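You operate a simulated robot arm through the tools that you are given. There is no shell and no other tool. Be economical: measure what you need, move in short steps, check, and stop when the job is done.

The job below is to be done with a simulated two-armed robot. You get a single attempt, and the scene is never put back.

Task
Pin arm B and lay the timber from the bench on its pad.
Fine: pull the arm's end right out and wind the pad up half a turn before the timber goes on.

The check looks at the end state, three seconds after you hand in, the way a careful person would. Anything else that was tipped, shoved, dropped, spilled or broken makes it a failure.

Robot
Two 7-joint arms with two-finger parallel grippers on one trunk, on a base that drives. Base frame: it is fixed to the floor where the robot stands at the start and does not move with it; the origin is under the middle of the robot, x ahead of it, y to its left, z up. Units: cm, rad, N and s.
The left shoulder is at the start at [6, 14.3, 92.6], the right one opposite. With the tool pointing down near the work surface each hand reaches from about 32 to 74 cm from the robot's upright axis, wherever it stands, measured 20 degrees to its own side. Places, roughly: arm extension b [40, -40, 80]; lift arm b [70, -30, 80]; lift arm c [130, -10, 80]; lift pad b [20, -50, 90]; lock pin b [80, -20, 100]; short timber [50, 150, 75]; short timber (70x8x5 cm) [240, -90, 90]. Payload 1.57 kg a hand.
The tool frame of a hand sits at the grasp point between the pads (the TCP): z along the fingers, y along the line on which they close. The tips reach 3 cm beyond it. Largest opening 11 cm; finger width 2.4, thickness 1.2; the body of the gripper, 4.8 by 11.2 cm, starts 7.8 cm behind the TCP.
Orientation is told as [roll, pitch, yaw] about the base's x, y, z axes, in that order, counted from this pose: with the fingers straight down and closing along the base's y, the tool's x points along the base's -x, its y along +y and its z along -z.

Tools
- The arms move only by the tool step_arm. It takes "left_series", "right_series" or both (then of equal length, played together; a hand with none holds still); each is a list of rows, each a list of 7 numbers: the shift along the base's x, y, z in cm, then the turn, a rotation vector about the base's x, y, z in degrees, then the opening, from 0 (shut) to 1 (fully open). In form: [[dx, dy, dz, rx, ry, rz, gripper], ...]. A call has 1 to 12 rows; each row shifts and turns the commanded pose from where the row before left it. Rows are played at 5 a second. More than 5 cm and 0.15 rad between two rows, or a gripper value outside its range, and nothing of the call is played. A pose out of reach is approached as far as the arm can. The call stops where the force on the tool passes 50 N (or 10 N more than at its start, if that is more) or the arm is blocked; 0.2 s more then pass. The fingers move at their own pace (about 4.5 cm/s each) and stop on an object; they squeeze with about 36 N. The grip force told is the motor's: it shows also when the fingers shut on nothing. Time passes only in rows, and 0.2 s behind the last, so rows that do not move let the fingers close. The reply holds the time, the measured pose of the TCP, the force on the tool along the base axes, the opening and the grip force, in the units named above and with some noise, with the torque about the TCP (base axes, N m) and any sound that the robot's microphone picked up, and new pictures: "show" is both (left out), scene, wrist or none (wrist: the cameras of the hands that moved).
- Cameras (640 x 400 px; columns grow to the right, rows downward): "scene" is now at [2.55, -5.74, 153.73]; the picture's right is [-0.69, -0.72, 0.00], its down [-0.53, 0.51, -0.67] and it looks along [0.48, -0.47, -0.74] (base axes); focal length 289 px, centre (320, 200). "left" rides on the left gripper at [7, -1.6, -14.1] in its tool frame; the picture's right is [0.23, 0.97, 0.00], its down [-0.86, 0.20, -0.48] and it looks along [-0.47, 0.11, 0.88] (tool axes); focal length 222 px, centre (320, 200). "right" rides on the right gripper at [7, 1.6, -14.1] in its tool frame; the picture's right is [-0.23, 0.97, 0.00], its down [-0.86, -0.20, -0.48] and it looks along [-0.47, -0.11, 0.88] (tool axes); focal length 222 px, centre (320, 200).
- slide_trunk(by): slides the trunk up (or, below 0, down) by that many cm; the arms and the scene camera ride with it, the base frame stays. It gives what a move gives, with no picture.
- base_move(legs): drives the robot by 1 to 6 legs, each [ahead, left, turn to the left] in cm, cm and rad, along the robot's own axes; the way and the turn of a leg run together, so that a leg with both is an arc; at most 150 cm and 3.142 rad a leg. The arms and the cameras ride along, it lands a little off, and it stops where it bumps. It gives what a move gives, and a new picture of the scene camera.
- turn_head(pan, tilt): turns the head with the scene camera to pan (to the left, within 1.501 rad either way) and tilt (down, from -0.506 to 1.204), counted from straight ahead of the robot. It gives what a move gives, and a new picture of the scene camera.
- point_at(camera, pixels): for up to 12 pixels [column, row] of the newest picture of that camera ("zoom" is the newest enlarged one), the place [x, y, z] in the base frame of the surface seen there, good to about 0.2 cm. No time passes.
- close_up(camera, box): a new picture of the part [left, top, right, bottom] of that camera's present view, enlarged. No time passes.
- close_job(): hands the job in; it is judged then, once.

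Go step by step. Measure first, check grasps and placings, and put right what went wrong. The budget is 80 turns and 260 pictures, counting those below and the enlarged ones. Unless the task says otherwise, let go and move clear before handing in, and close with one line.

The tools are called after ">>>" by a JSON object that holds its "method" and its "body". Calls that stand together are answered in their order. step_arm: Moves the arms, as the interface text tells. Its arguments: {"type":"object","properties":{"left_series":{"type":"array","items":{"type":"array","items":{"type":"number"}}},"right_series":{"type":"array","items":{"type":"array","items":{"type":"number"}}},"show":{"type":"string","enum":["both","scene","wrist","none"]}},"required":[]} The other tools are called the same way: slide_trunk (by) slides the trunk up or down; base_move (legs) drives the base; turn_head (pan, tilt) turns the head that bears the scene camera; point_at (camera, pixels) gives the place of the surface under pixels of a picture; close_up (camera, box) takes an enlarged picture of a part of a camera's view; close_job () hands the job in.

At the start:

```text
time: 0.0
left_tcp_pos: [46.16, -0.04, 99.98]
left_orientation: [0.0, -0.002, -0.001]
left_force: [0.9, -0.2, 0.0]
left_ft_torque: [0.0, -0.01, -0.02]
left_opening: 11.01
left_finger_force: 0.1
right_tcp_pos: [37.03, -54.5, 100.0]
right_orientation: [0.001, -0.001, -0.001]
right_force: [0.4, -0.4, 0.1]
right_ft_torque: [0.01, -0.02, 0.01]
right_opening: 11.02
right_finger_force: 0.1
trunk travel left (down, up): [-52.5, 6.5]
robot x, y, heading: [0.13, 0.22, 0.004]
head pan, tilt: [-0.768, 0.836]
```

scene: 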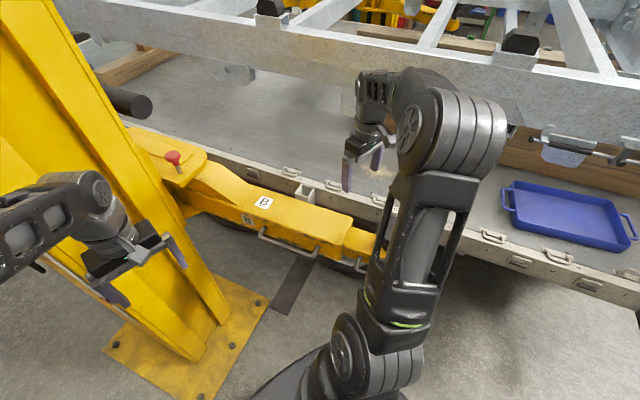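
right: 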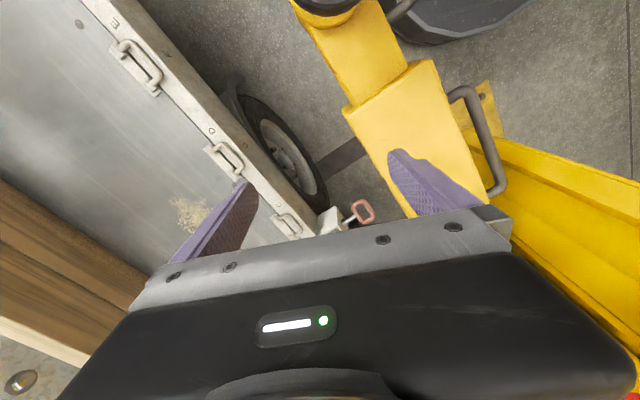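
left: 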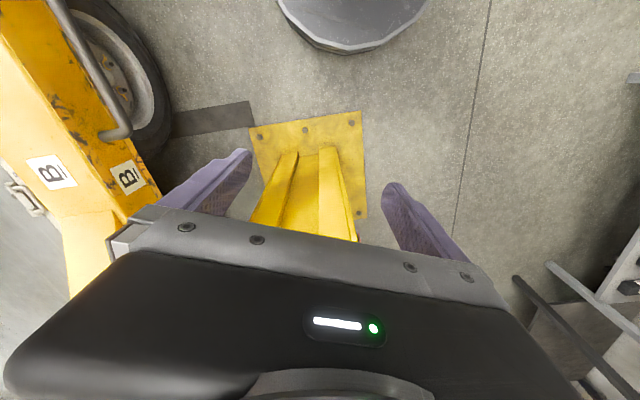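

The scene shows lift arm B with a red-knobbed pin at about (173,158) and its extension hidden behind my arm. I will look around with the head first.

>>> {"method": "turn_head", "body": {"pan": -0.4, "tilt": 0.75}}

>>> {"method": "turn_head", "body": {"pan": -1.3, "tilt": 0.8}}

>>> {"method": "turn_head", "body": {"pan": 1.2, "tilt": 0.5}}

>>> {"method": "turn_head", "body": {"pan": 0.0, "tilt": 0.3}}

```text
time: 0.8
left_tcp_pos: [46.09, -0.13, 100.03]
left_orientation: [0.0, 0.0, 0.001]
left_force: [-1.4, 0.2, 0.5]
left_ft_torque: [0.01, -0.02, -0.03]
left_opening: 11.03
left_finger_force: 0.0
right_tcp_pos: [37.12, -54.53, 99.88]
right_orientation: [0.001, 0.001, -0.001]
right_force: [0.3, 0.6, 0.6]
right_ft_torque: [-0.03, 0.0, -0.01]
right_opening: 11.0
right_finger_force: 0.1
trunk travel left (down, up): [-52.5, 6.5]
robot x, y, heading: [-0.16, -0.05, 0.002]
head pan, tilt: [-0.4, 0.75]
```

scene: 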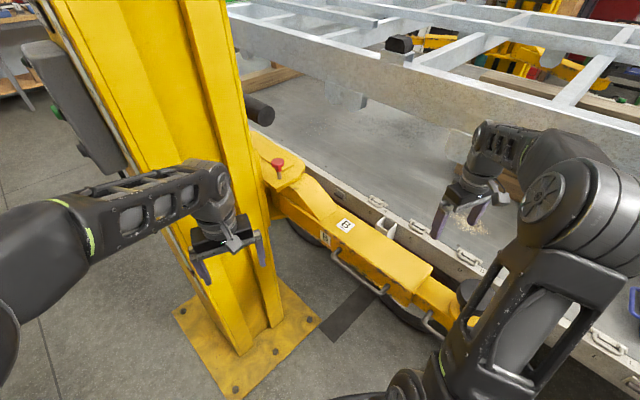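

```text
time: 2.0
left_tcp_pos: [46.17, -0.01, 99.97]
left_orientation: [0.0, 0.0, 0.001]
left_force: [0.0, -0.4, 0.8]
left_ft_torque: [0.01, -0.03, -0.01]
left_opening: 11.01
left_finger_force: 0.3
right_tcp_pos: [37.07, -54.47, 100.02]
right_orientation: [0.002, 0.0, -0.001]
right_force: [-0.7, 0.1, 0.4]
right_ft_torque: [-0.03, 0.0, 0.01]
right_opening: 11.01
right_finger_force: 0.0
trunk travel left (down, up): [-52.5, 6.5]
robot x, y, heading: [-0.29, -0.05, 0.006]
head pan, tilt: [-1.3, 0.799]
```

scene: 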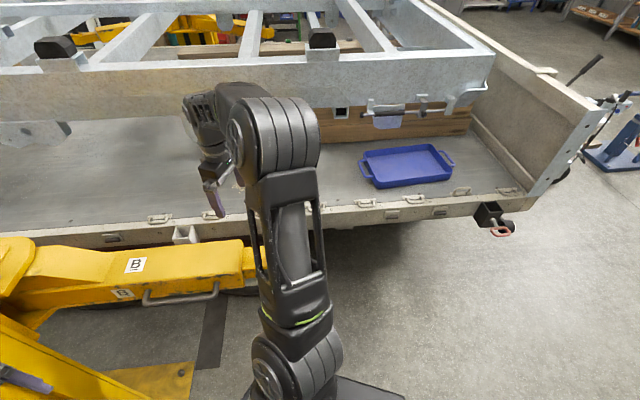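

```text
time: 4.3
left_tcp_pos: [46.17, -0.05, 100.07]
left_orientation: [-0.001, 0.0, -0.001]
left_force: [0.1, 0.4, 0.2]
left_ft_torque: [0.03, -0.01, 0.03]
left_opening: 10.99
left_finger_force: 0.0
right_tcp_pos: [37.11, -54.44, 99.87]
right_orientation: [0.0, 0.0, -0.001]
right_force: [0.0, -0.6, 0.2]
right_ft_torque: [0.01, 0.01, -0.01]
right_opening: 11.0
right_finger_force: 0.2
trunk travel left (down, up): [-52.5, 6.5]
robot x, y, heading: [-0.12, 0.0, 0.0]
head pan, tilt: [1.201, 0.499]
```

scene: 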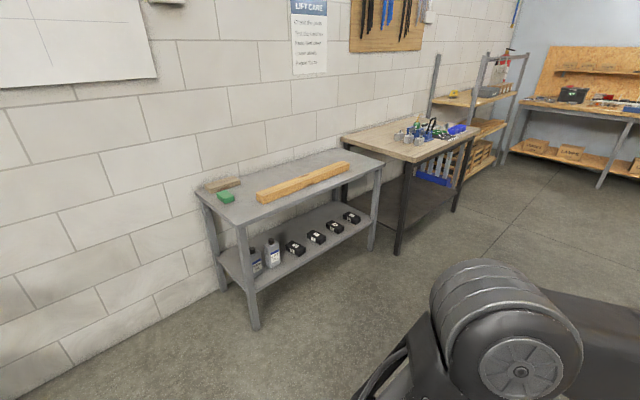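

```text
time: 5.7
left_tcp_pos: [46.26, -0.08, 99.95]
left_orientation: [0.001, -0.001, 0.001]
left_force: [-0.2, 1.1, -0.3]
left_ft_torque: [0.0, 0.0, 0.01]
left_opening: 11.01
left_finger_force: 0.0
right_tcp_pos: [37.01, -54.55, 99.97]
right_orientation: [-0.001, 0.001, -0.002]
right_force: [-0.3, 0.2, -0.4]
right_ft_torque: [0.0, 0.03, 0.02]
right_opening: 10.99
right_finger_force: 0.0
trunk travel left (down, up): [-52.5, 6.5]
robot x, y, heading: [0.0, 0.28, 0.001]
head pan, tilt: [0.0, 0.3]
```

scene: 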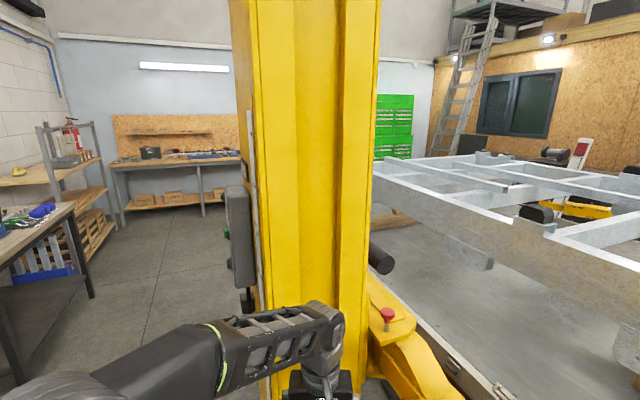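

The pad is hidden behind my right arm in these views. I'll look at arm B in the head view and measure its main features.

>>> {"method": "turn_head", "body": {"pan": -0.75, "tilt": 1.1}}

>>> {"method": "close_up", "body": {"camera": "right", "box": [240, 0, 640, 250]}}

>>> {"method": "point_at", "body": {"camera": "right", "pixels": [[330, 5], [385, 60], [432, 70], [355, 110], [460, 95], [490, 185], [400, 140], [360, 210], [215, 150], [305, 10], [362, 5]]}}

```text
time: 6.8
left_tcp_pos: [46.09, 0.04, 100.0]
left_orientation: [0.0, -0.001, 0.001]
left_force: [1.0, 0.0, 0.0]
left_ft_torque: [0.0, 0.0, 0.0]
left_opening: 10.98
left_finger_force: 0.0
right_tcp_pos: [37.0, -54.5, 100.01]
right_orientation: [0.0, 0.0, 0.0]
right_force: [-0.2, 1.0, 0.0]
right_ft_torque: [0.02, -0.02, -0.02]
right_opening: 11.02
right_finger_force: 0.0
trunk travel left (down, up): [-52.5, 6.5]
robot x, y, heading: [-0.13, 0.11, -0.002]
head pan, tilt: [-0.75, 1.1]
```

scene: 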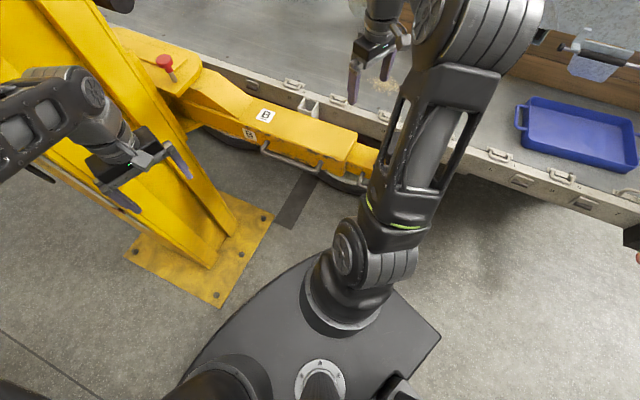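

```text
1.60 times, centred on (440, 125) of right
```

zoom: 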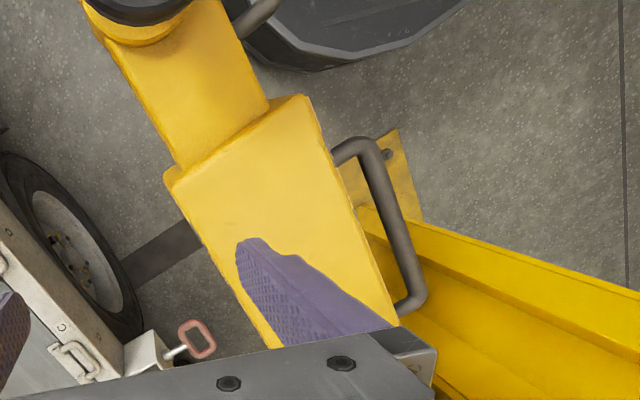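

```text
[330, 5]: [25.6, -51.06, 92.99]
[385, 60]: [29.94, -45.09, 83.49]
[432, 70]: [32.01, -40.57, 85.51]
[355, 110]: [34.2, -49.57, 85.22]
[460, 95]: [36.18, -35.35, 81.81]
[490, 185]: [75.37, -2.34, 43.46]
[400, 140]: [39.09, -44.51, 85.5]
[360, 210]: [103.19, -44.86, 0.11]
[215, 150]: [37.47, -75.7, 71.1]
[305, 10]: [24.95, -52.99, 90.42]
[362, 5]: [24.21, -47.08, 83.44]
```

The right wrist view shows the pad top at z≈93 near (25,-51) and the extension tube about 12 cm wide. I'll raise the trunk and back off so the whole arm can be seen.

>>> {"method": "slide_trunk", "body": {"by": 6}}

>>> {"method": "base_move", "body": {"legs": [[-40, 0, 0]]}}

>>> {"method": "turn_head", "body": {"pan": -0.75, "tilt": 0.75}}

```text
time: 7.8
left_tcp_pos: [46.08, -0.13, 105.9]
left_orientation: [0.0, 0.0, -0.001]
left_force: [0.6, -0.1, 0.3]
left_ft_torque: [-0.01, -0.03, 0.0]
left_opening: 11.0
left_finger_force: 0.1
right_tcp_pos: [36.97, -54.56, 106.0]
right_orientation: [-0.001, 0.0, 0.0]
right_force: [-0.2, 0.3, 0.2]
right_ft_torque: [0.01, 0.03, 0.02]
right_opening: 11.01
right_finger_force: 0.1
trunk travel left (down, up): [-58.5, 0.5]
robot x, y, heading: [0.43, -0.02, 0.005]
head pan, tilt: [-0.75, 1.1]
```

```text
time: 10.3
left_tcp_pos: [5.8, -0.02, 106.07]
left_orientation: [0.0, 0.0, 0.002]
left_force: [-0.7, -0.5, -0.6]
left_ft_torque: [0.0, -0.06, -0.01]
left_opening: 11.02
left_finger_force: 0.1
right_tcp_pos: [-3.2, -54.55, 105.94]
right_orientation: [0.0, 0.0, 0.003]
right_force: [-0.1, 0.9, -0.4]
right_ft_torque: [0.02, -0.06, 0.01]
right_opening: 11.0
right_finger_force: 0.1
trunk travel left (down, up): [-58.5, 0.5]
robot x, y, heading: [-40.36, 0.05, 0.0]
head pan, tilt: [-0.75, 1.1]
```

scene: 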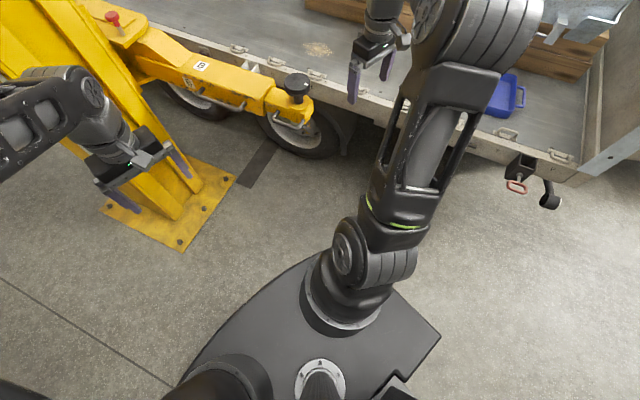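

```text
time: 11.2
left_tcp_pos: [5.74, -0.01, 106.12]
left_orientation: [0.001, -0.001, 0.004]
left_force: [-0.2, -0.3, 0.4]
left_ft_torque: [0.01, 0.02, -0.01]
left_opening: 10.99
left_finger_force: 0.1
right_tcp_pos: [-3.17, -54.38, 105.92]
right_orientation: [-0.001, -0.001, 0.005]
right_force: [0.0, 0.1, 0.0]
right_ft_torque: [0.03, 0.02, -0.01]
right_opening: 11.02
right_finger_force: 0.1
trunk travel left (down, up): [-58.5, 0.5]
robot x, y, heading: [-40.31, 0.15, 0.004]
head pan, tilt: [-0.75, 0.75]
```

scene: 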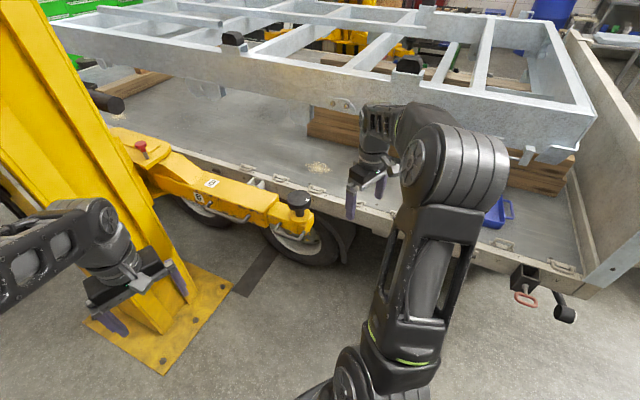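

Now the whole of arm B shows: red pin knob at (140,148), pad at (298,205). I'll enlarge both.

>>> {"method": "close_up", "body": {"camera": "scene", "box": [90, 110, 340, 266]}}

>>> {"method": "close_up", "body": {"camera": "scene", "box": [90, 110, 202, 180]}}

>>> {"method": "close_up", "body": {"camera": "scene", "box": [230, 170, 342, 240]}}

>>> {"method": "point_at", "body": {"camera": "scene", "pixels": [[140, 144], [150, 160], [128, 150], [165, 160], [240, 195], [298, 196], [299, 210], [285, 232], [265, 207], [280, 215], [200, 180], [340, 30], [120, 105]]}}

```text
2.56 times, centred on (215, 188) of scene
```

zoom: 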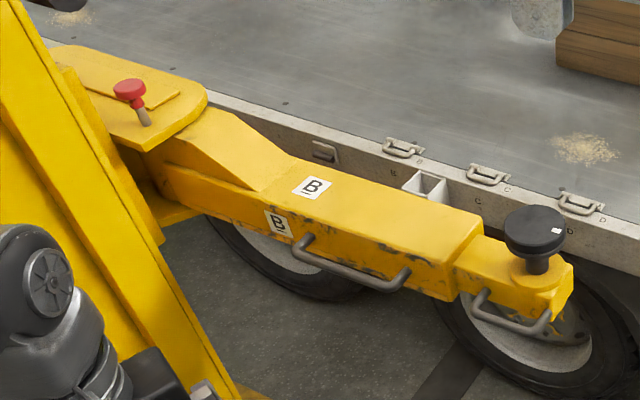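

```text
5.71 times, centred on (146, 145) of scene
```

zoom: 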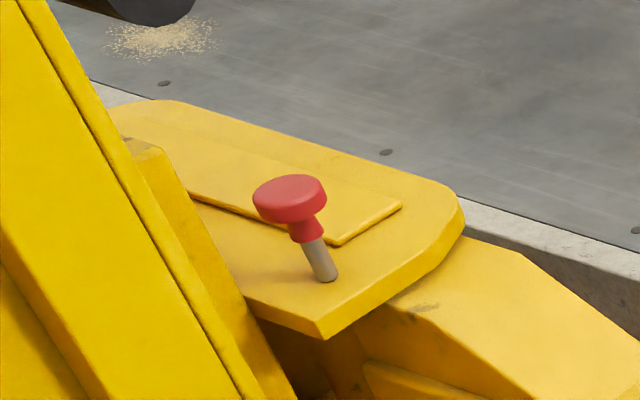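

```text
5.71 times, centred on (286, 205) of scene
```

zoom: 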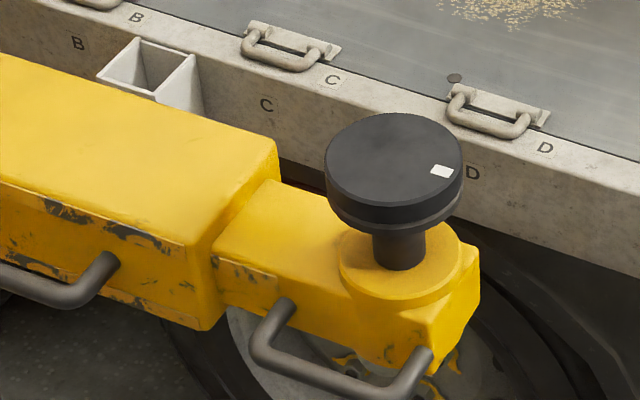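

```text
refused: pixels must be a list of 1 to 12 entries
```

The pin stands raised with its shank showing, and the pad's white mark shows its turn. I'll measure the points.

>>> {"method": "point_at", "body": {"camera": "scene", "pixels": [[140, 144], [150, 160], [128, 153], [240, 195], [298, 196], [299, 210], [285, 232], [265, 207], [271, 204], [200, 180], [340, 30], [120, 105]]}}

>>> {"method": "point_at", "body": {"camera": "zoom", "pixels": [[327, 165], [462, 150], [395, 114], [390, 185], [442, 171], [395, 245], [350, 265], [450, 250], [275, 320], [350, 385], [270, 190], [440, 300]]}}

```text
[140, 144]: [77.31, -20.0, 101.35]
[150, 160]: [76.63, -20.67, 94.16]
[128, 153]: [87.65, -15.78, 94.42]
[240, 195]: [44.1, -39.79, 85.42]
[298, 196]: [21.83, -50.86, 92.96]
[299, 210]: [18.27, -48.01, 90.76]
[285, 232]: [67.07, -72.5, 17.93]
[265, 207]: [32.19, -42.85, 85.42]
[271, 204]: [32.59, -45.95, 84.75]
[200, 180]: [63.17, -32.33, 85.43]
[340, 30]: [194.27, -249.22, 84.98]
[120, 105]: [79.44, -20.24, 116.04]
```

```text
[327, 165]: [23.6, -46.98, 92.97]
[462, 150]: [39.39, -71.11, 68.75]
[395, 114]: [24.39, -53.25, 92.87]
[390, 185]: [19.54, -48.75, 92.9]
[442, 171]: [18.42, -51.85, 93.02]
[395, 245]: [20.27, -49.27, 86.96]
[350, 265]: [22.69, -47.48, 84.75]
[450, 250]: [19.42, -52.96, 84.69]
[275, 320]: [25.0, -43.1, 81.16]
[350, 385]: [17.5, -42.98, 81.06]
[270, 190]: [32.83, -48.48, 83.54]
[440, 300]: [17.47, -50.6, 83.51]
```

The pin knob top is at (77.3,-20,101.4) and the plate at z≈94, so it must go down about 4 cm. I'll measure the post and its foot to choose a standing place, and fold the left hand aside.

>>> {"method": "point_at", "body": {"camera": "scene", "pixels": [[85, 320], [162, 375], [235, 288], [150, 335], [180, 300], [40, 170], [100, 190], [70, 100], [110, 88], [108, 100], [20, 20], [210, 270]]}}

>>> {"method": "step_arm", "body": {"left_series": [[-3, 4, 0, 0, 0, 0, 1], [-3, 4, 0, 0, 0, 0, 1], [-3, 4, 0, 0, 0, 0, 1], [-2, 4.5, 0, 0, 0, 0, 1], [0, 4.5, 0, 0, 0, 0, 1], [0, 4.5, 0, 0, 0, 0, 1]], "show": "scene"}}

```text
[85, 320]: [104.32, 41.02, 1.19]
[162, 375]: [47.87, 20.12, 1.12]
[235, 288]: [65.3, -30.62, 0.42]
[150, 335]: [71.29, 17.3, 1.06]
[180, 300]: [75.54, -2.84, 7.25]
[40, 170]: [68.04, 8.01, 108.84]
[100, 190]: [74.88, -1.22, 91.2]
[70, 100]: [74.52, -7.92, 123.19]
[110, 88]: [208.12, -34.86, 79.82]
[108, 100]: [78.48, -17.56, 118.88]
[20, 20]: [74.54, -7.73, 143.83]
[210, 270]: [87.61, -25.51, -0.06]
```

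```text
time: 12.6
left_tcp_pos: [-5.26, 25.65, 105.84]
left_orientation: [-0.001, 0.0, 0.001]
left_force: [0.6, 0.4, 1.0]
left_ft_torque: [-0.01, 0.01, -0.03]
left_opening: 11.0
left_finger_force: 0.0
right_tcp_pos: [-3.15, -54.51, 106.03]
right_orientation: [0.0, 0.001, 0.004]
right_force: [0.0, 0.1, -0.7]
right_ft_torque: [0.0, 0.0, -0.02]
right_opening: 11.0
right_finger_force: 0.1
trunk travel left (down, up): [-58.5, 0.5]
robot x, y, heading: [-40.34, -0.21, 0.006]
head pan, tilt: [-0.75, 0.75]
```

scene: 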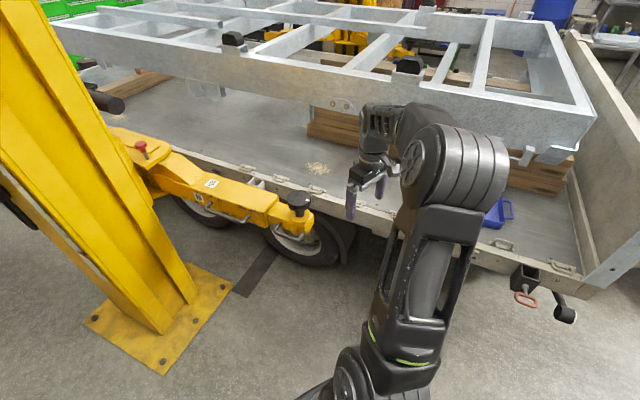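

A black cylinder at (79,-20,116) appears to hang right above the pin. I'll look at it more closely.

>>> {"method": "close_up", "body": {"camera": "scene", "box": [70, 70, 198, 150]}}

>>> {"method": "turn_head", "body": {"pan": -0.2, "tilt": 0.3}}

>>> {"method": "close_up", "body": {"camera": "scene", "box": [240, 120, 480, 270]}}

```text
5.00 times, centred on (134, 110) of scene
```

zoom: 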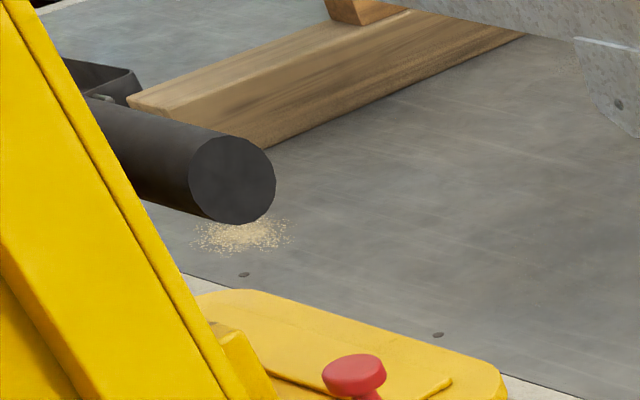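

```text
time: 13.6
left_tcp_pos: [-5.18, 25.56, 105.81]
left_orientation: [0.001, 0.001, 0.004]
left_force: [0.8, -0.7, -0.1]
left_ft_torque: [0.01, 0.03, -0.03]
left_opening: 10.98
left_finger_force: 0.1
right_tcp_pos: [-3.1, -54.51, 105.95]
right_orientation: [0.0, 0.001, 0.004]
right_force: [-0.3, 0.6, 0.4]
right_ft_torque: [0.01, 0.01, 0.02]
right_opening: 11.0
right_finger_force: 0.0
trunk travel left (down, up): [-58.5, 0.5]
robot x, y, heading: [-40.21, -0.02, 0.002]
head pan, tilt: [-0.201, 0.3]
```

scene: 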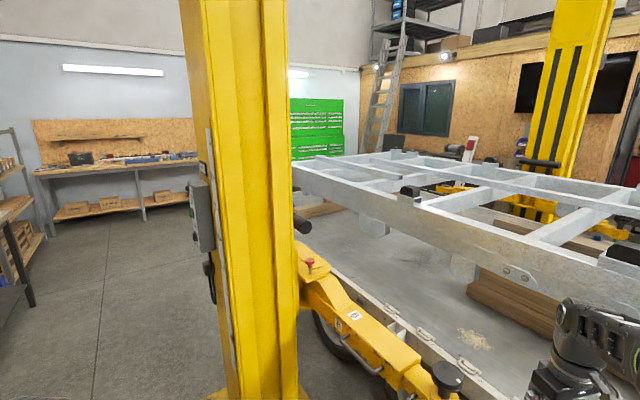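

```text
2.67 times, centred on (360, 195) of scene
```

zoom: 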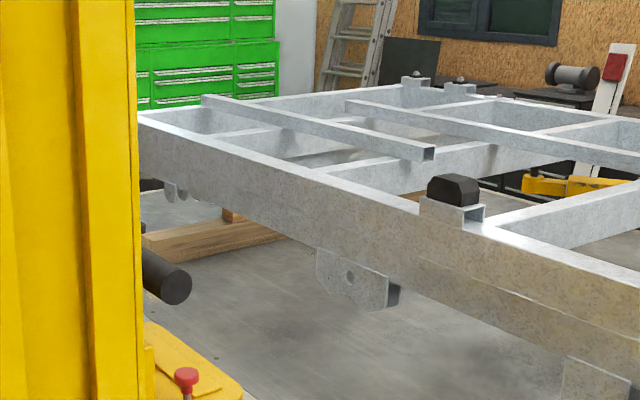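

The roller's end disc shows at zoom (175,285) and the knob at (187,377). I'll measure them.

>>> {"method": "point_at", "body": {"camera": "zoom", "pixels": [[177, 287], [177, 270], [177, 300], [150, 268], [150, 290], [187, 374], [187, 390], [120, 330], [150, 340], [230, 395], [135, 330], [360, 250]]}}

```text
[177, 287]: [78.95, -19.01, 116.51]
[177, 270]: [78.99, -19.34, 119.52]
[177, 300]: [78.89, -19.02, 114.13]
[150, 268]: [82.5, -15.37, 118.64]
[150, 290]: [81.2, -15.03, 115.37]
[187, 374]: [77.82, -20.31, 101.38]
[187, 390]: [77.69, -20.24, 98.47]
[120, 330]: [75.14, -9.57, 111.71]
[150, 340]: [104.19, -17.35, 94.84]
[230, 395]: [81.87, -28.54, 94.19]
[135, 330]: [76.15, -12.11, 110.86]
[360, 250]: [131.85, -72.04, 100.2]
```

The roller end at (79,-19,117) sits over the pin, so I'll come in with the hand tilted 45° from the robot's side. First I drive back to the start place.

>>> {"method": "base_move", "body": {"legs": [[40, 0, 0]]}}

>>> {"method": "step_arm", "body": {"right_series": [[3, 3, 1, 0, -7.5, 0, 0], [3, 3, 1, 0, -7.5, 0, 0], [3, 3, 1, 0, -7.5, 0, 0], [3, 3, 1, 0, -7.5, 0, 0], [3, 3, 1, 0, -7.5, 0, 0], [3, 3, 1, 0, -7.5, 0, 0], [0, 4, 0, 0, 0, 0, 0], [0, 4, 0, 0, 0, 0, 0], [0, 4, 0, 0, 0, 0, 0], [0, 4, 0, 0, 0, 0, 0]], "show": "wrist"}}

>>> {"method": "turn_head", "body": {"pan": -0.3, "tilt": 0.7}}

```text
time: 16.0
left_tcp_pos: [34.45, 26.0, 105.9]
left_orientation: [-0.001, 0.001, 0.01]
left_force: [1.5, 0.3, -0.4]
left_ft_torque: [0.0, -0.01, 0.0]
left_opening: 10.99
left_finger_force: 0.0
right_tcp_pos: [37.18, -54.01, 106.02]
right_orientation: [0.0, 0.0, 0.011]
right_force: [-0.3, 0.4, -0.3]
right_ft_torque: [0.05, 0.04, 0.0]
right_opening: 11.0
right_finger_force: 0.1
trunk travel left (down, up): [-58.5, 0.5]
robot x, y, heading: [-0.79, -0.01, 0.008]
head pan, tilt: [-0.201, 0.3]
```

scene: 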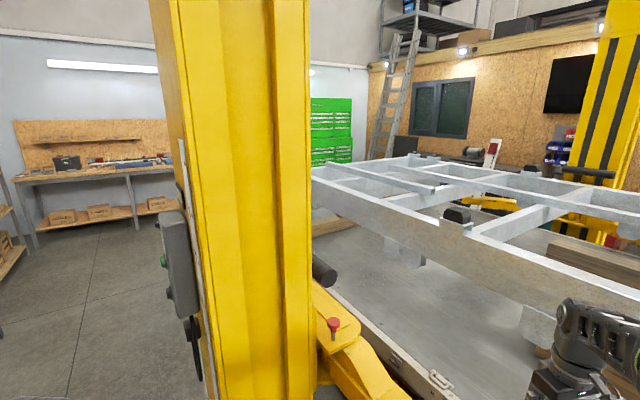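

```text
time: 18.2
left_tcp_pos: [34.35, 26.1, 105.95]
left_orientation: [0.0, 0.002, 0.01]
left_force: [0.4, -0.3, 0.0]
left_ft_torque: [-0.02, -0.02, -0.01]
left_opening: 11.0
left_finger_force: 0.0
right_tcp_pos: [54.85, -19.85, 112.01]
right_orientation: [-0.012, -0.787, 0.016]
right_force: [-0.3, 1.3, -0.3]
right_ft_torque: [0.0, 0.02, -0.01]
right_opening: 0.01
right_finger_force: 21.2
trunk travel left (down, up): [-58.5, 0.5]
robot x, y, heading: [-0.52, 0.22, 0.01]
head pan, tilt: [-0.201, 0.3]
```

right: 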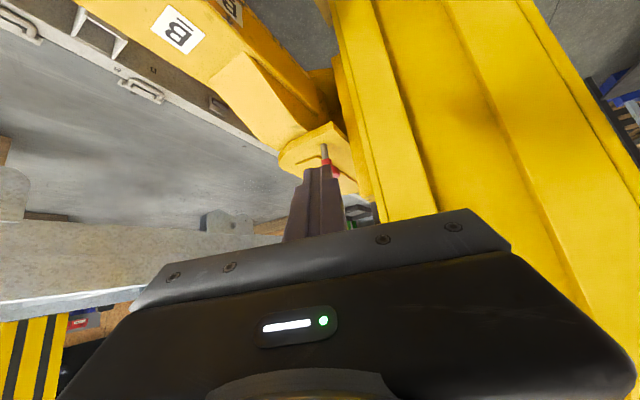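

```text
time: 19.1
left_tcp_pos: [34.3, 26.0, 105.83]
left_orientation: [0.0, 0.001, 0.01]
left_force: [0.2, -0.4, 0.2]
left_ft_torque: [0.01, 0.01, 0.02]
left_opening: 11.0
left_finger_force: 0.1
right_tcp_pos: [54.79, -20.04, 112.06]
right_orientation: [-0.01, -0.786, 0.013]
right_force: [-0.6, 0.6, 0.5]
right_ft_torque: [0.0, 0.01, 0.01]
right_opening: 0.0
right_finger_force: 21.3
trunk travel left (down, up): [-58.5, 0.5]
robot x, y, heading: [-0.84, 0.06, 0.007]
head pan, tilt: [-0.3, 0.7]
```

scene: 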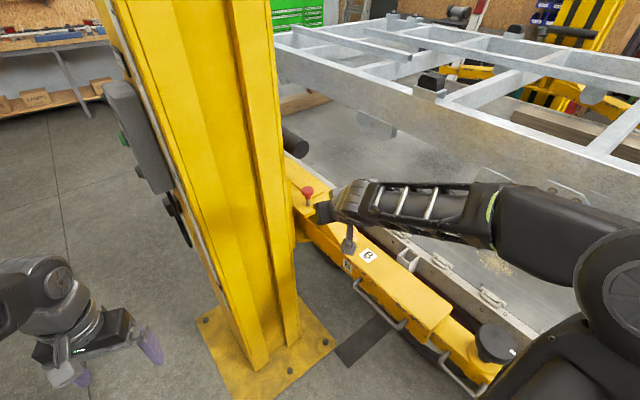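

The tilted hand is in place behind the pin, with the knob at (307,190). I'll pinpoint the knob before advancing.

>>> {"method": "close_up", "body": {"camera": "scene", "box": [270, 120, 366, 180]}}

>>> {"method": "point_at", "body": {"camera": "scene", "pixels": [[307, 188], [303, 188], [312, 188], [307, 193], [307, 201], [288, 140], [303, 146], [296, 152], [296, 136]]}}

>>> {"method": "step_arm", "body": {"right_series": [[4, 0, 0, 0, 0, 0, 0], [4, 0, 0, 0, 0, 0, 0], [4, 0, 0, 0, 0, 0, 0]], "show": "both"}}

```text
6.67 times, centred on (318, 150) of scene
```

zoom: 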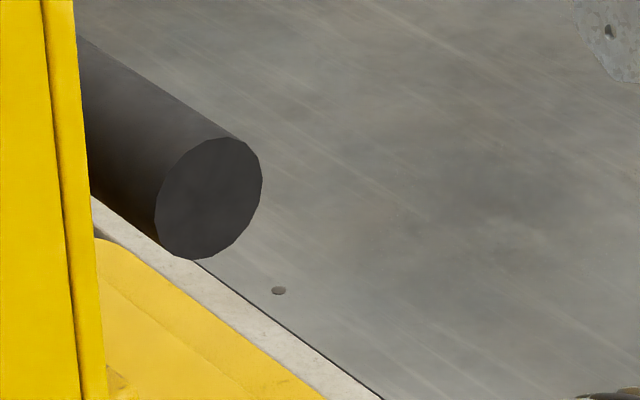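

```text
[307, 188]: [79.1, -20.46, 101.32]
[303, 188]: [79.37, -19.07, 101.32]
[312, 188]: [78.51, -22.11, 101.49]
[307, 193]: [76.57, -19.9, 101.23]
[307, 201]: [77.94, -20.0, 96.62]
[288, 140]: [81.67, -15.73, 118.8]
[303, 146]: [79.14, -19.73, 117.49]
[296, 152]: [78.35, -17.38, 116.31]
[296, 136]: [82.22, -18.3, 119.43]
```

```text
time: 19.9
left_tcp_pos: [34.45, 26.15, 105.91]
left_orientation: [-0.001, 0.002, 0.011]
left_force: [-0.2, 0.1, -0.3]
left_ft_torque: [0.01, 0.01, -0.01]
left_opening: 11.0
left_finger_force: 0.1
right_tcp_pos: [66.75, -19.81, 111.69]
right_orientation: [-0.01, -0.783, 0.013]
right_force: [0.1, 0.1, 0.2]
right_ft_torque: [-0.03, -0.01, -0.02]
right_opening: 0.0
right_finger_force: 21.3
trunk travel left (down, up): [-58.5, 0.5]
robot x, y, heading: [-0.57, 0.19, 0.011]
head pan, tilt: [-0.3, 0.7]
```

scene: 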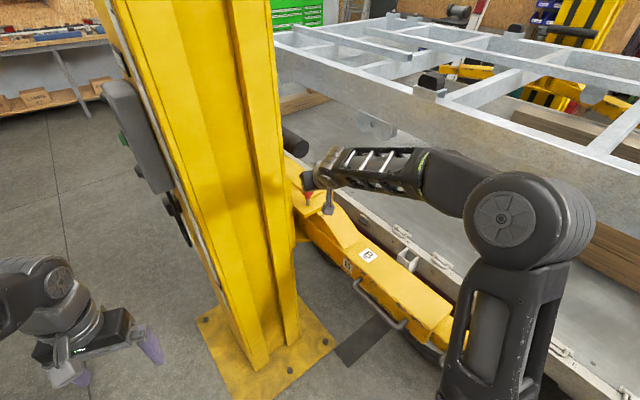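
right: 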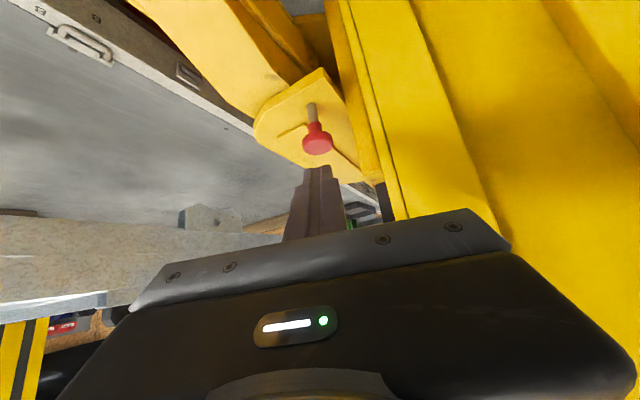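

Knob centre is about (78,-20.3,101.4). I'll advance to just above it and press down.

>>> {"method": "step_arm", "body": {"right_series": [[2, -0.2, -3, 0, 0, 0, 0], [4, -0.2, -2.5, 0, 0, 0, 0], [4, -0.1, 0, 0, 0, 0, 0], [0, 0, 0, 0, 0, 0, 0]], "show": "both"}}

>>> {"method": "step_arm", "body": {"right_series": [[0, 0, -1, 0, 0, 0, 0], [0, 0, -1, 0, 0, 0, 0], [0, 0, -1, 0, 0, 0, 0], [0, 0, -0.7, 0, 0, 0, 0], [0, 0, -0.7, 0, 0, 0, 0], [0, 0, -0.7, 0, 0, 0, 0], [0, 0, -0.7, 0, 0, 0, 0]], "show": "both"}}

```text
time: 20.9
left_tcp_pos: [34.2, 26.11, 105.93]
left_orientation: [0.0, -0.001, 0.011]
left_force: [1.0, -0.3, 0.1]
left_ft_torque: [0.0, -0.03, 0.01]
left_opening: 10.98
left_finger_force: 0.3
right_tcp_pos: [77.02, -20.3, 106.45]
right_orientation: [-0.01, -0.784, 0.012]
right_force: [-0.4, 0.1, 0.6]
right_ft_torque: [0.01, -0.03, 0.03]
right_opening: 0.01
right_finger_force: 21.3
trunk travel left (down, up): [-58.5, 0.5]
robot x, y, heading: [-0.87, -0.06, 0.008]
head pan, tilt: [-0.3, 0.7]
```

scene: 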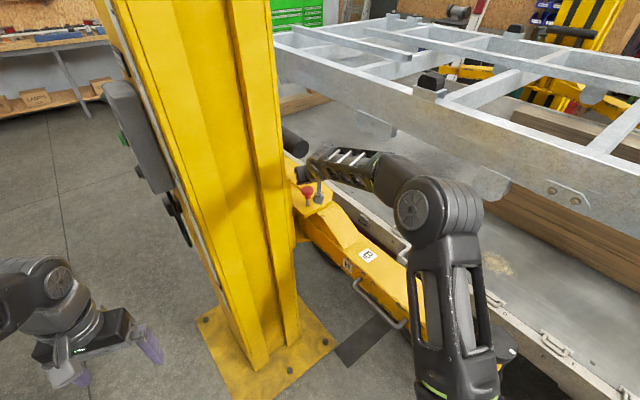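
right: 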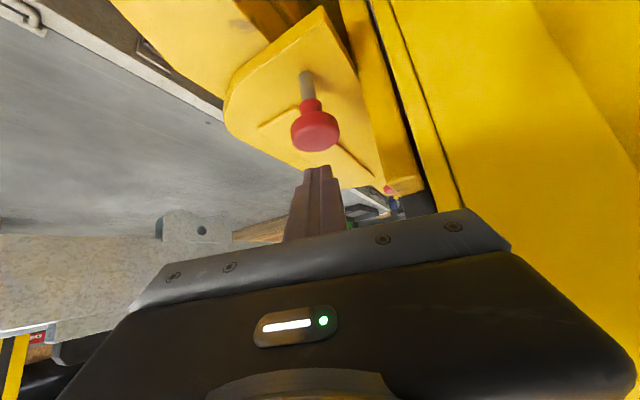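

```text
time: 22.5
left_tcp_pos: [34.24, 26.16, 105.98]
left_orientation: [-0.002, -0.003, 0.01]
left_force: [0.2, 0.0, 0.0]
left_ft_torque: [0.01, -0.01, 0.0]
left_opening: 10.98
left_finger_force: 0.0
right_tcp_pos: [77.13, -20.36, 101.37]
right_orientation: [-0.01, -0.795, 0.014]
right_force: [-2.4, -0.9, 19.5]
right_ft_torque: [-0.01, -0.15, -0.21]
right_opening: 0.01
right_finger_force: 21.3
trunk travel left (down, up): [-58.5, 0.5]
robot x, y, heading: [-0.79, 0.44, 0.01]
head pan, tilt: [-0.3, 0.7]
```

scene: 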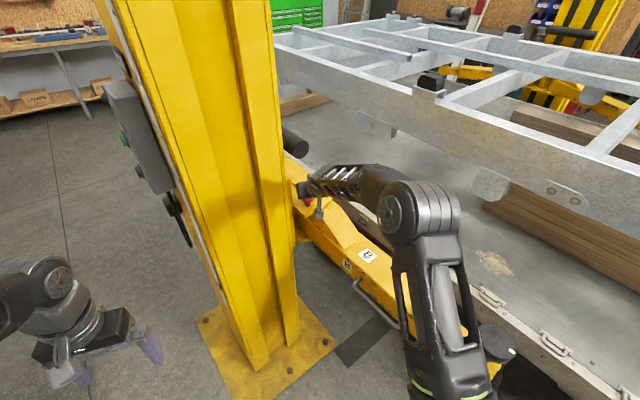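
right: 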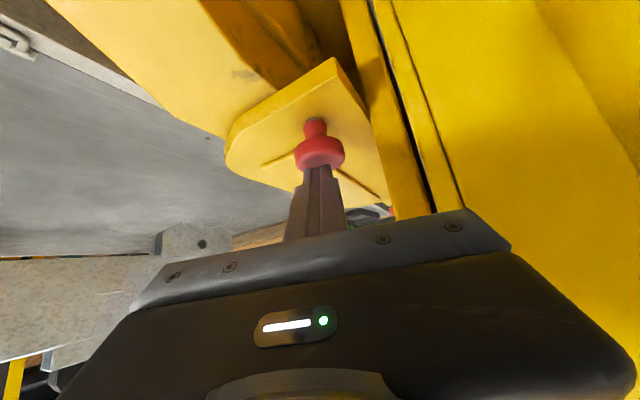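

The pin is sliding down (hand z 101.4, 19.5 N) and almost none of its shank shows. I'll keep pressing.

>>> {"method": "step_arm", "body": {"right_series": [[0, 0, -0.5, 0, 0, 0, 0], [0, 0, -0.5, 0, 0, 0, 0], [0, 0, -0.5, 0, 0, 0, 0], [0, 0, -0.5, 0, 0, 0, 0], [0, 0, -0.5, 0, 0, 0, 0], [0, 0, -0.5, 0, 0, 0, 0]], "show": "wrist"}}

>>> {"method": "close_up", "body": {"camera": "scene", "box": [272, 160, 368, 220]}}

```text
time: 23.2
left_tcp_pos: [34.14, 25.97, 105.76]
left_orientation: [-0.001, -0.002, 0.01]
left_force: [0.6, -0.6, 0.5]
left_ft_torque: [-0.04, 0.03, 0.01]
left_opening: 11.0
left_finger_force: 0.1
right_tcp_pos: [77.4, -20.32, 101.25]
right_orientation: [-0.003, -0.819, 0.013]
right_force: [-6.9, -0.1, 18.3]
right_ft_torque: [0.03, -0.21, 0.0]
right_opening: 0.01
right_finger_force: 21.4
trunk travel left (down, up): [-58.5, 0.5]
robot x, y, heading: [-0.89, 0.13, 0.007]
head pan, tilt: [-0.3, 0.7]
stopped in row 3 (right hand): the force on the tool passed its limit at 52 N (the readings are from after the stop); the commanded pose is now the measured one
```

right: 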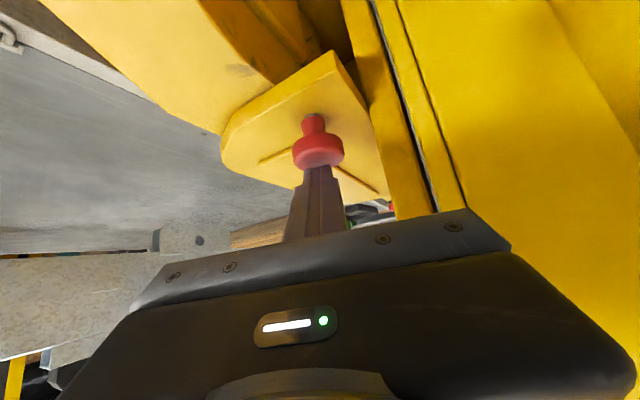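

```text
6.67 times, centred on (320, 190) of scene
```

zoom: 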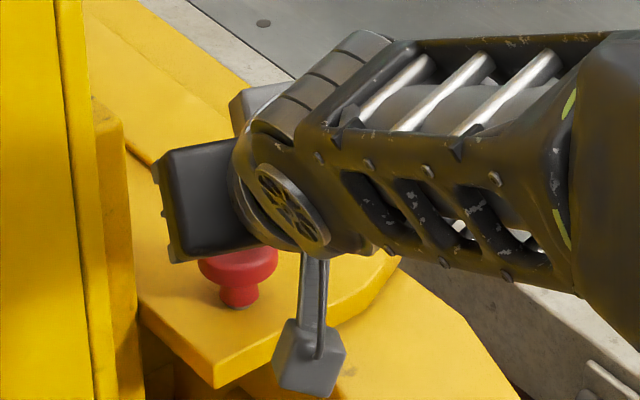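

The knob's collar seems to rest on the plate after a hard stop at 52 N. I'll back the hand off and check that the pin stays down.

>>> {"method": "step_arm", "body": {"right_series": [[-1, 0, 2, 0, 0, 0, 0], [-4, 0, 1, 0, 0, 0, 0], [-5, 0, 0, 0, 0, 0, 0], [-5, 0, 2, 0, 0, 0, 0], [-5, 0, 0, 0, 0, 0, 0]], "show": "wrist"}}

>>> {"method": "close_up", "body": {"camera": "scene", "box": [272, 160, 368, 220]}}

>>> {"method": "point_at", "body": {"camera": "zoom", "pixels": [[238, 260], [238, 300], [240, 312], [200, 320]]}}

```text
refused: row 4 steps farther than a row can; nothing moved
```

```text
6.67 times, centred on (320, 190) of scene
```

zoom: 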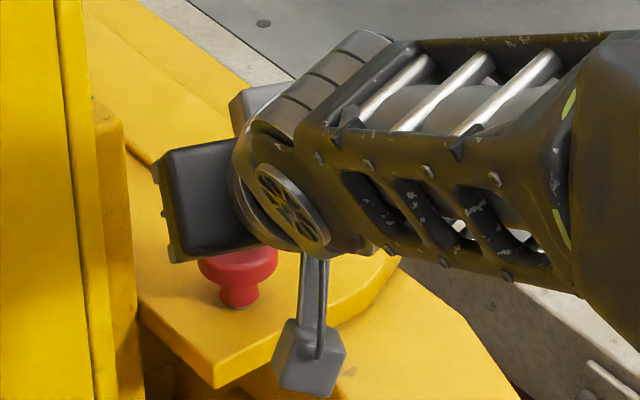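

```text
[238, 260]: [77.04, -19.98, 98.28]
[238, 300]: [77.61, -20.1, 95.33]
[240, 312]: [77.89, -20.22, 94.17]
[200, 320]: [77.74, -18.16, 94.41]
```

>>> {"method": "step_arm", "body": {"right_series": [[-1, 0, 2, 0, 0, 0, 0], [-4, 0, 1, 0, 0, 0, 0], [-5, 0, 0, 0, 0, 0, 0], [-4, 0, 2, 0, 0, 0, 0], [-5, 0, 0, 0, 0, 0, 0]], "show": "wrist"}}

>>> {"method": "close_up", "body": {"camera": "scene", "box": [272, 160, 368, 220]}}

>>> {"method": "point_at", "body": {"camera": "zoom", "pixels": [[238, 250], [238, 260], [238, 290], [238, 300], [240, 312], [200, 320]]}}

```text
time: 24.4
left_tcp_pos: [34.17, 26.08, 105.91]
left_orientation: [-0.001, -0.001, 0.011]
left_force: [-0.3, 0.0, -0.5]
left_ft_torque: [-0.01, -0.04, -0.03]
left_opening: 11.0
left_finger_force: 0.1
right_tcp_pos: [58.5, -20.65, 106.03]
right_orientation: [-0.006, -0.809, 0.01]
right_force: [-0.3, -0.4, 0.5]
right_ft_torque: [0.02, -0.01, 0.0]
right_opening: 0.0
right_finger_force: 20.7
trunk travel left (down, up): [-58.5, 0.5]
robot x, y, heading: [-1.14, 0.23, 0.011]
head pan, tilt: [-0.3, 0.7]
```

right: 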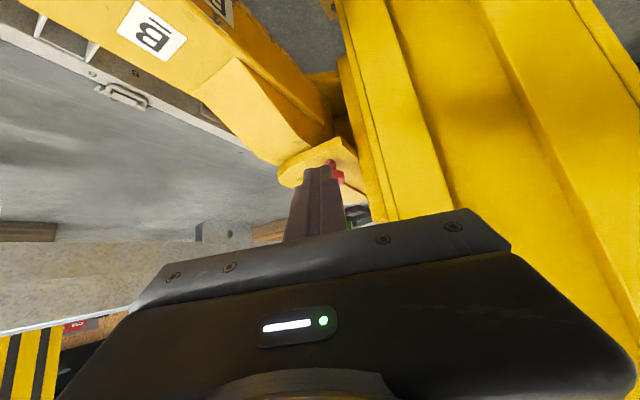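

```text
6.67 times, centred on (320, 190) of scene
```

zoom: 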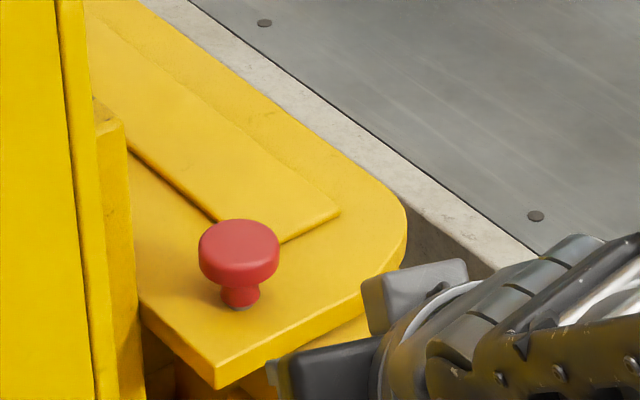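

```text
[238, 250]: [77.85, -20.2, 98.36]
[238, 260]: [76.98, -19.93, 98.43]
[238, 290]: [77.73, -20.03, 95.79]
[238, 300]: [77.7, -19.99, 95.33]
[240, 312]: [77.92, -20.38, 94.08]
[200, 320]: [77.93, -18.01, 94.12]
```

The pin stays down with its knob top at z 98.4 and its collar on the plate. Next I straighten the hand and back the robot to stand abreast of the extension.

>>> {"method": "step_arm", "body": {"right_series": [[-2, -2.5, 0, 0, 7.7, 0, 0], [-2, -2.5, 0, 0, 7.7, 0, 0], [-2, -2.5, 0, 0, 7.7, 0, 0.5], [-2, -2.5, 0, 0, 7.7, 0, 0.5], [-2, -2.5, 0, 0, 7.7, 0, 0.5], [-2, -2.5, 0, 0, 7.7, 0, 0.5]], "show": "none"}}

>>> {"method": "base_move", "body": {"legs": [[-28, 0, 0], [0, 0, -0.4]]}}

>>> {"method": "turn_head", "body": {"pan": -0.4, "tilt": 0.85}}

```text
time: 25.8
left_tcp_pos: [34.47, 25.93, 105.85]
left_orientation: [-0.001, -0.002, 0.008]
left_force: [0.5, -0.1, -0.6]
left_ft_torque: [0.02, -0.01, -0.01]
left_opening: 11.01
left_finger_force: 0.0
right_tcp_pos: [46.19, -35.5, 105.7]
right_orientation: [0.003, 0.002, 0.009]
right_force: [0.1, -0.4, -0.2]
right_ft_torque: [0.01, 0.03, -0.01]
right_opening: 5.48
right_finger_force: 0.1
trunk travel left (down, up): [-58.5, 0.5]
robot x, y, heading: [-0.82, 0.47, 0.009]
head pan, tilt: [-0.3, 0.7]
```

```text
time: 29.0
left_tcp_pos: [12.77, 10.39, 105.86]
left_orientation: [0.0, -0.001, -0.382]
left_force: [-0.3, -0.7, -0.1]
left_ft_torque: [-0.01, 0.0, 0.0]
left_opening: 11.02
left_finger_force: 0.1
right_tcp_pos: [0.3, -51.07, 105.61]
right_orientation: [0.001, 0.0, -0.386]
right_force: [0.1, 0.2, 0.4]
right_ft_torque: [-0.03, -0.01, 0.04]
right_opening: 5.48
right_finger_force: 0.0
trunk travel left (down, up): [-58.5, 0.5]
robot x, y, heading: [-29.48, -0.25, -0.38]
head pan, tilt: [-0.3, 0.7]
```

scene: 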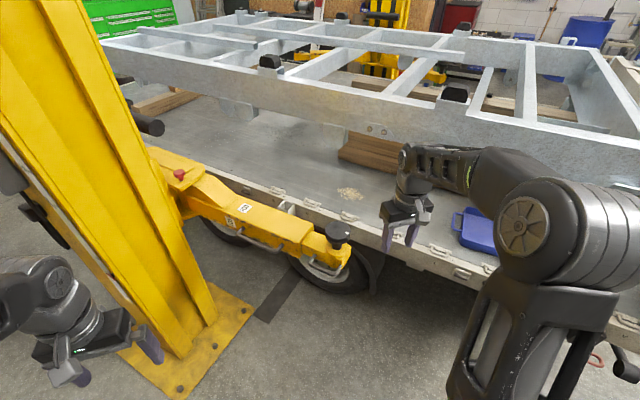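

```text
time: 29.7
left_tcp_pos: [12.78, 10.31, 105.88]
left_orientation: [0.001, 0.0, -0.382]
left_force: [-0.8, -0.2, 0.1]
left_ft_torque: [0.02, 0.0, 0.01]
left_opening: 11.04
left_finger_force: 0.0
right_tcp_pos: [0.27, -51.11, 105.56]
right_orientation: [0.001, -0.001, -0.384]
right_force: [-0.6, -0.9, 0.5]
right_ft_torque: [-0.01, -0.01, 0.03]
right_opening: 5.48
right_finger_force: 0.0
trunk travel left (down, up): [-58.5, 0.5]
robot x, y, heading: [-29.77, -0.15, -0.379]
head pan, tilt: [-0.4, 0.85]
```

scene: 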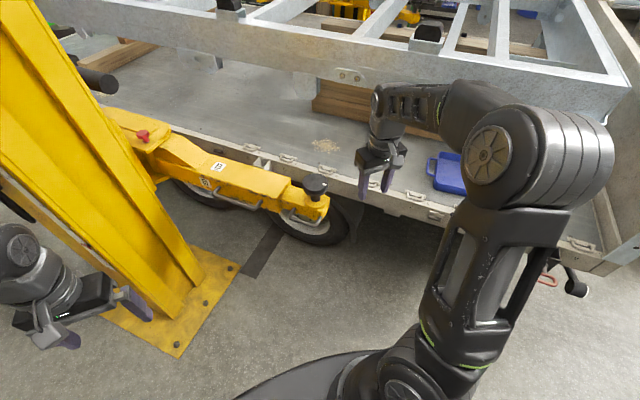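

>>> {"method": "close_up", "body": {"camera": "scene", "box": [250, 160, 346, 220]}}

>>> {"method": "close_up", "body": {"camera": "scene", "box": [180, 140, 340, 240]}}

```text
6.67 times, centred on (298, 190) of scene
```

zoom: 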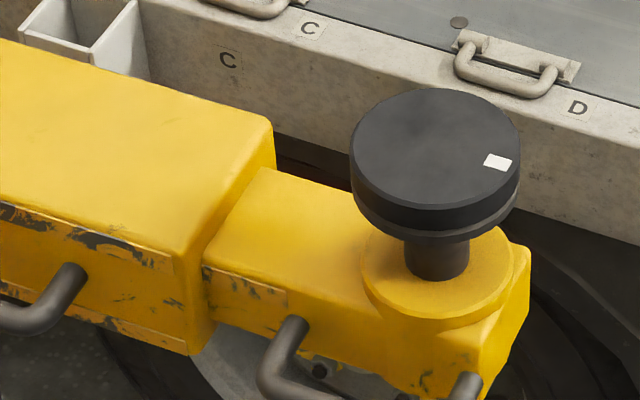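

```text
4.00 times, centred on (260, 190) of scene
```

zoom: 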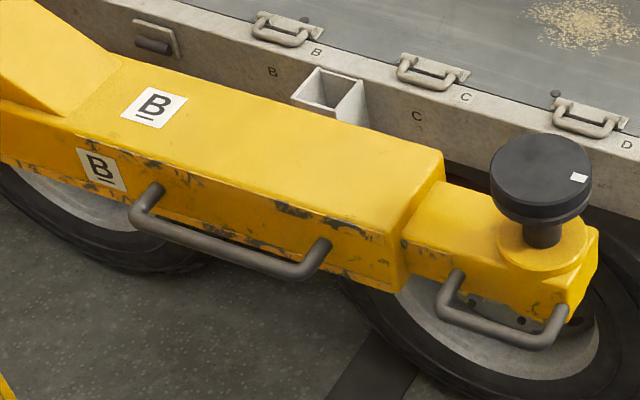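

The extension's handle shows clearly at zoom (440–560, 280–345). I'll measure it, the tube edges and the pad rim.

>>> {"method": "point_at", "body": {"camera": "zoom", "pixels": [[447, 315], [490, 330], [535, 342], [456, 280], [562, 315], [420, 250], [555, 290], [410, 240], [445, 185], [578, 177], [500, 195], [545, 138]]}}

>>> {"method": "point_at", "body": {"camera": "scene", "pixels": [[215, 168], [222, 168], [285, 190], [312, 190], [318, 181], [307, 182], [326, 188], [316, 194], [292, 205], [306, 208], [215, 196], [262, 206]]}}

```text
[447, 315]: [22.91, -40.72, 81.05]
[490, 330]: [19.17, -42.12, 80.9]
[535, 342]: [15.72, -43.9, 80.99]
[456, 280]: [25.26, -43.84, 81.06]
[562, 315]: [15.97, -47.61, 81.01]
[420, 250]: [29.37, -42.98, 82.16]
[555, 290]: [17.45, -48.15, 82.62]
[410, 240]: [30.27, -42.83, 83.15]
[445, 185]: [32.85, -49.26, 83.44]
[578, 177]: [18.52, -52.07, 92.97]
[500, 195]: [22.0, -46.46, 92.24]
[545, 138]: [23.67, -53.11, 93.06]
```

```text
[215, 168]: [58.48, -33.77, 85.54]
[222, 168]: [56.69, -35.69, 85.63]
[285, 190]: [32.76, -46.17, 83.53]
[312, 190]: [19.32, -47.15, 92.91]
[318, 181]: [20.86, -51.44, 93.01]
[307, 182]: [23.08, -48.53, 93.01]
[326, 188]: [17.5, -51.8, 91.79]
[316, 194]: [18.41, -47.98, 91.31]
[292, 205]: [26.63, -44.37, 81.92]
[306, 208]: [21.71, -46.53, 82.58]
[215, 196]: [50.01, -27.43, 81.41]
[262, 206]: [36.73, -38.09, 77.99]
```

Bar runs along (-0.917,-0.399) at z≈80.5 with about 3.6 cm clear to the tube. I'll grip it with the hand tilted 45° away from the pad, so first I turn the hand and hover.

>>> {"method": "step_arm", "body": {"right_series": [[1, 1.8, 0, 0, 0, 7.6, 0.4], [1, 1.8, 0, 0, 0, 7.6, 0.4], [1, 1.8, 0, 0, 0, 7.6, 0.4], [1, 1.8, 0, 0, 0, 7.6, 0.4], [1, 1.8, 0, 0, 0, 7.6, 0.4], [1, 1.8, 0, 0, 0, 7.6, 0.4], [1.3, 1.7, -1, -6.88, -2.99, 0, 0.4], [1.3, 1.7, -1, -6.88, -2.99, 0, 0.4], [1.3, 1.7, -1, -6.88, -2.99, 0, 0.4], [1.3, 1.7, -1, -6.88, -2.99, 0, 0.4], [1.3, 1.7, -1, -6.88, -2.99, 0, 0.4], [1.3, 1.7, -1, -6.88, -2.99, 0, 0.4]]}}

```text
time: 32.3
left_tcp_pos: [12.82, 10.45, 105.79]
left_orientation: [-0.003, -0.001, -0.383]
left_force: [0.4, -0.3, 0.8]
left_ft_torque: [0.0, 0.01, -0.01]
left_opening: 11.0
left_finger_force: 0.2
right_tcp_pos: [14.05, -29.94, 99.71]
right_orientation: [-0.787, -0.001, 0.414]
right_force: [0.3, -0.3, -0.8]
right_ft_torque: [0.01, 0.02, -0.02]
right_opening: 4.42
right_finger_force: 0.0
trunk travel left (down, up): [-58.5, 0.5]
robot x, y, heading: [-29.33, -0.12, -0.378]
head pan, tilt: [-0.4, 0.85]
```

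scene: 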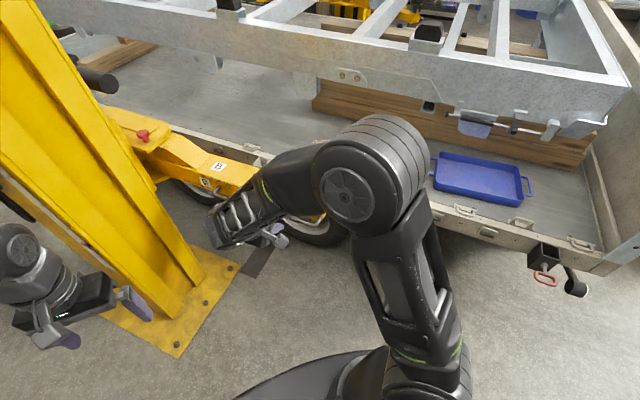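
right: 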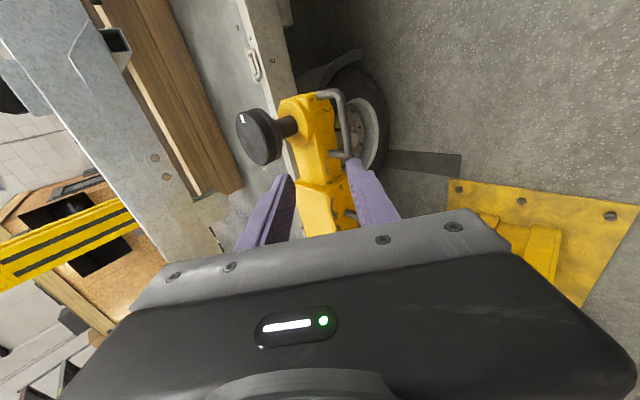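

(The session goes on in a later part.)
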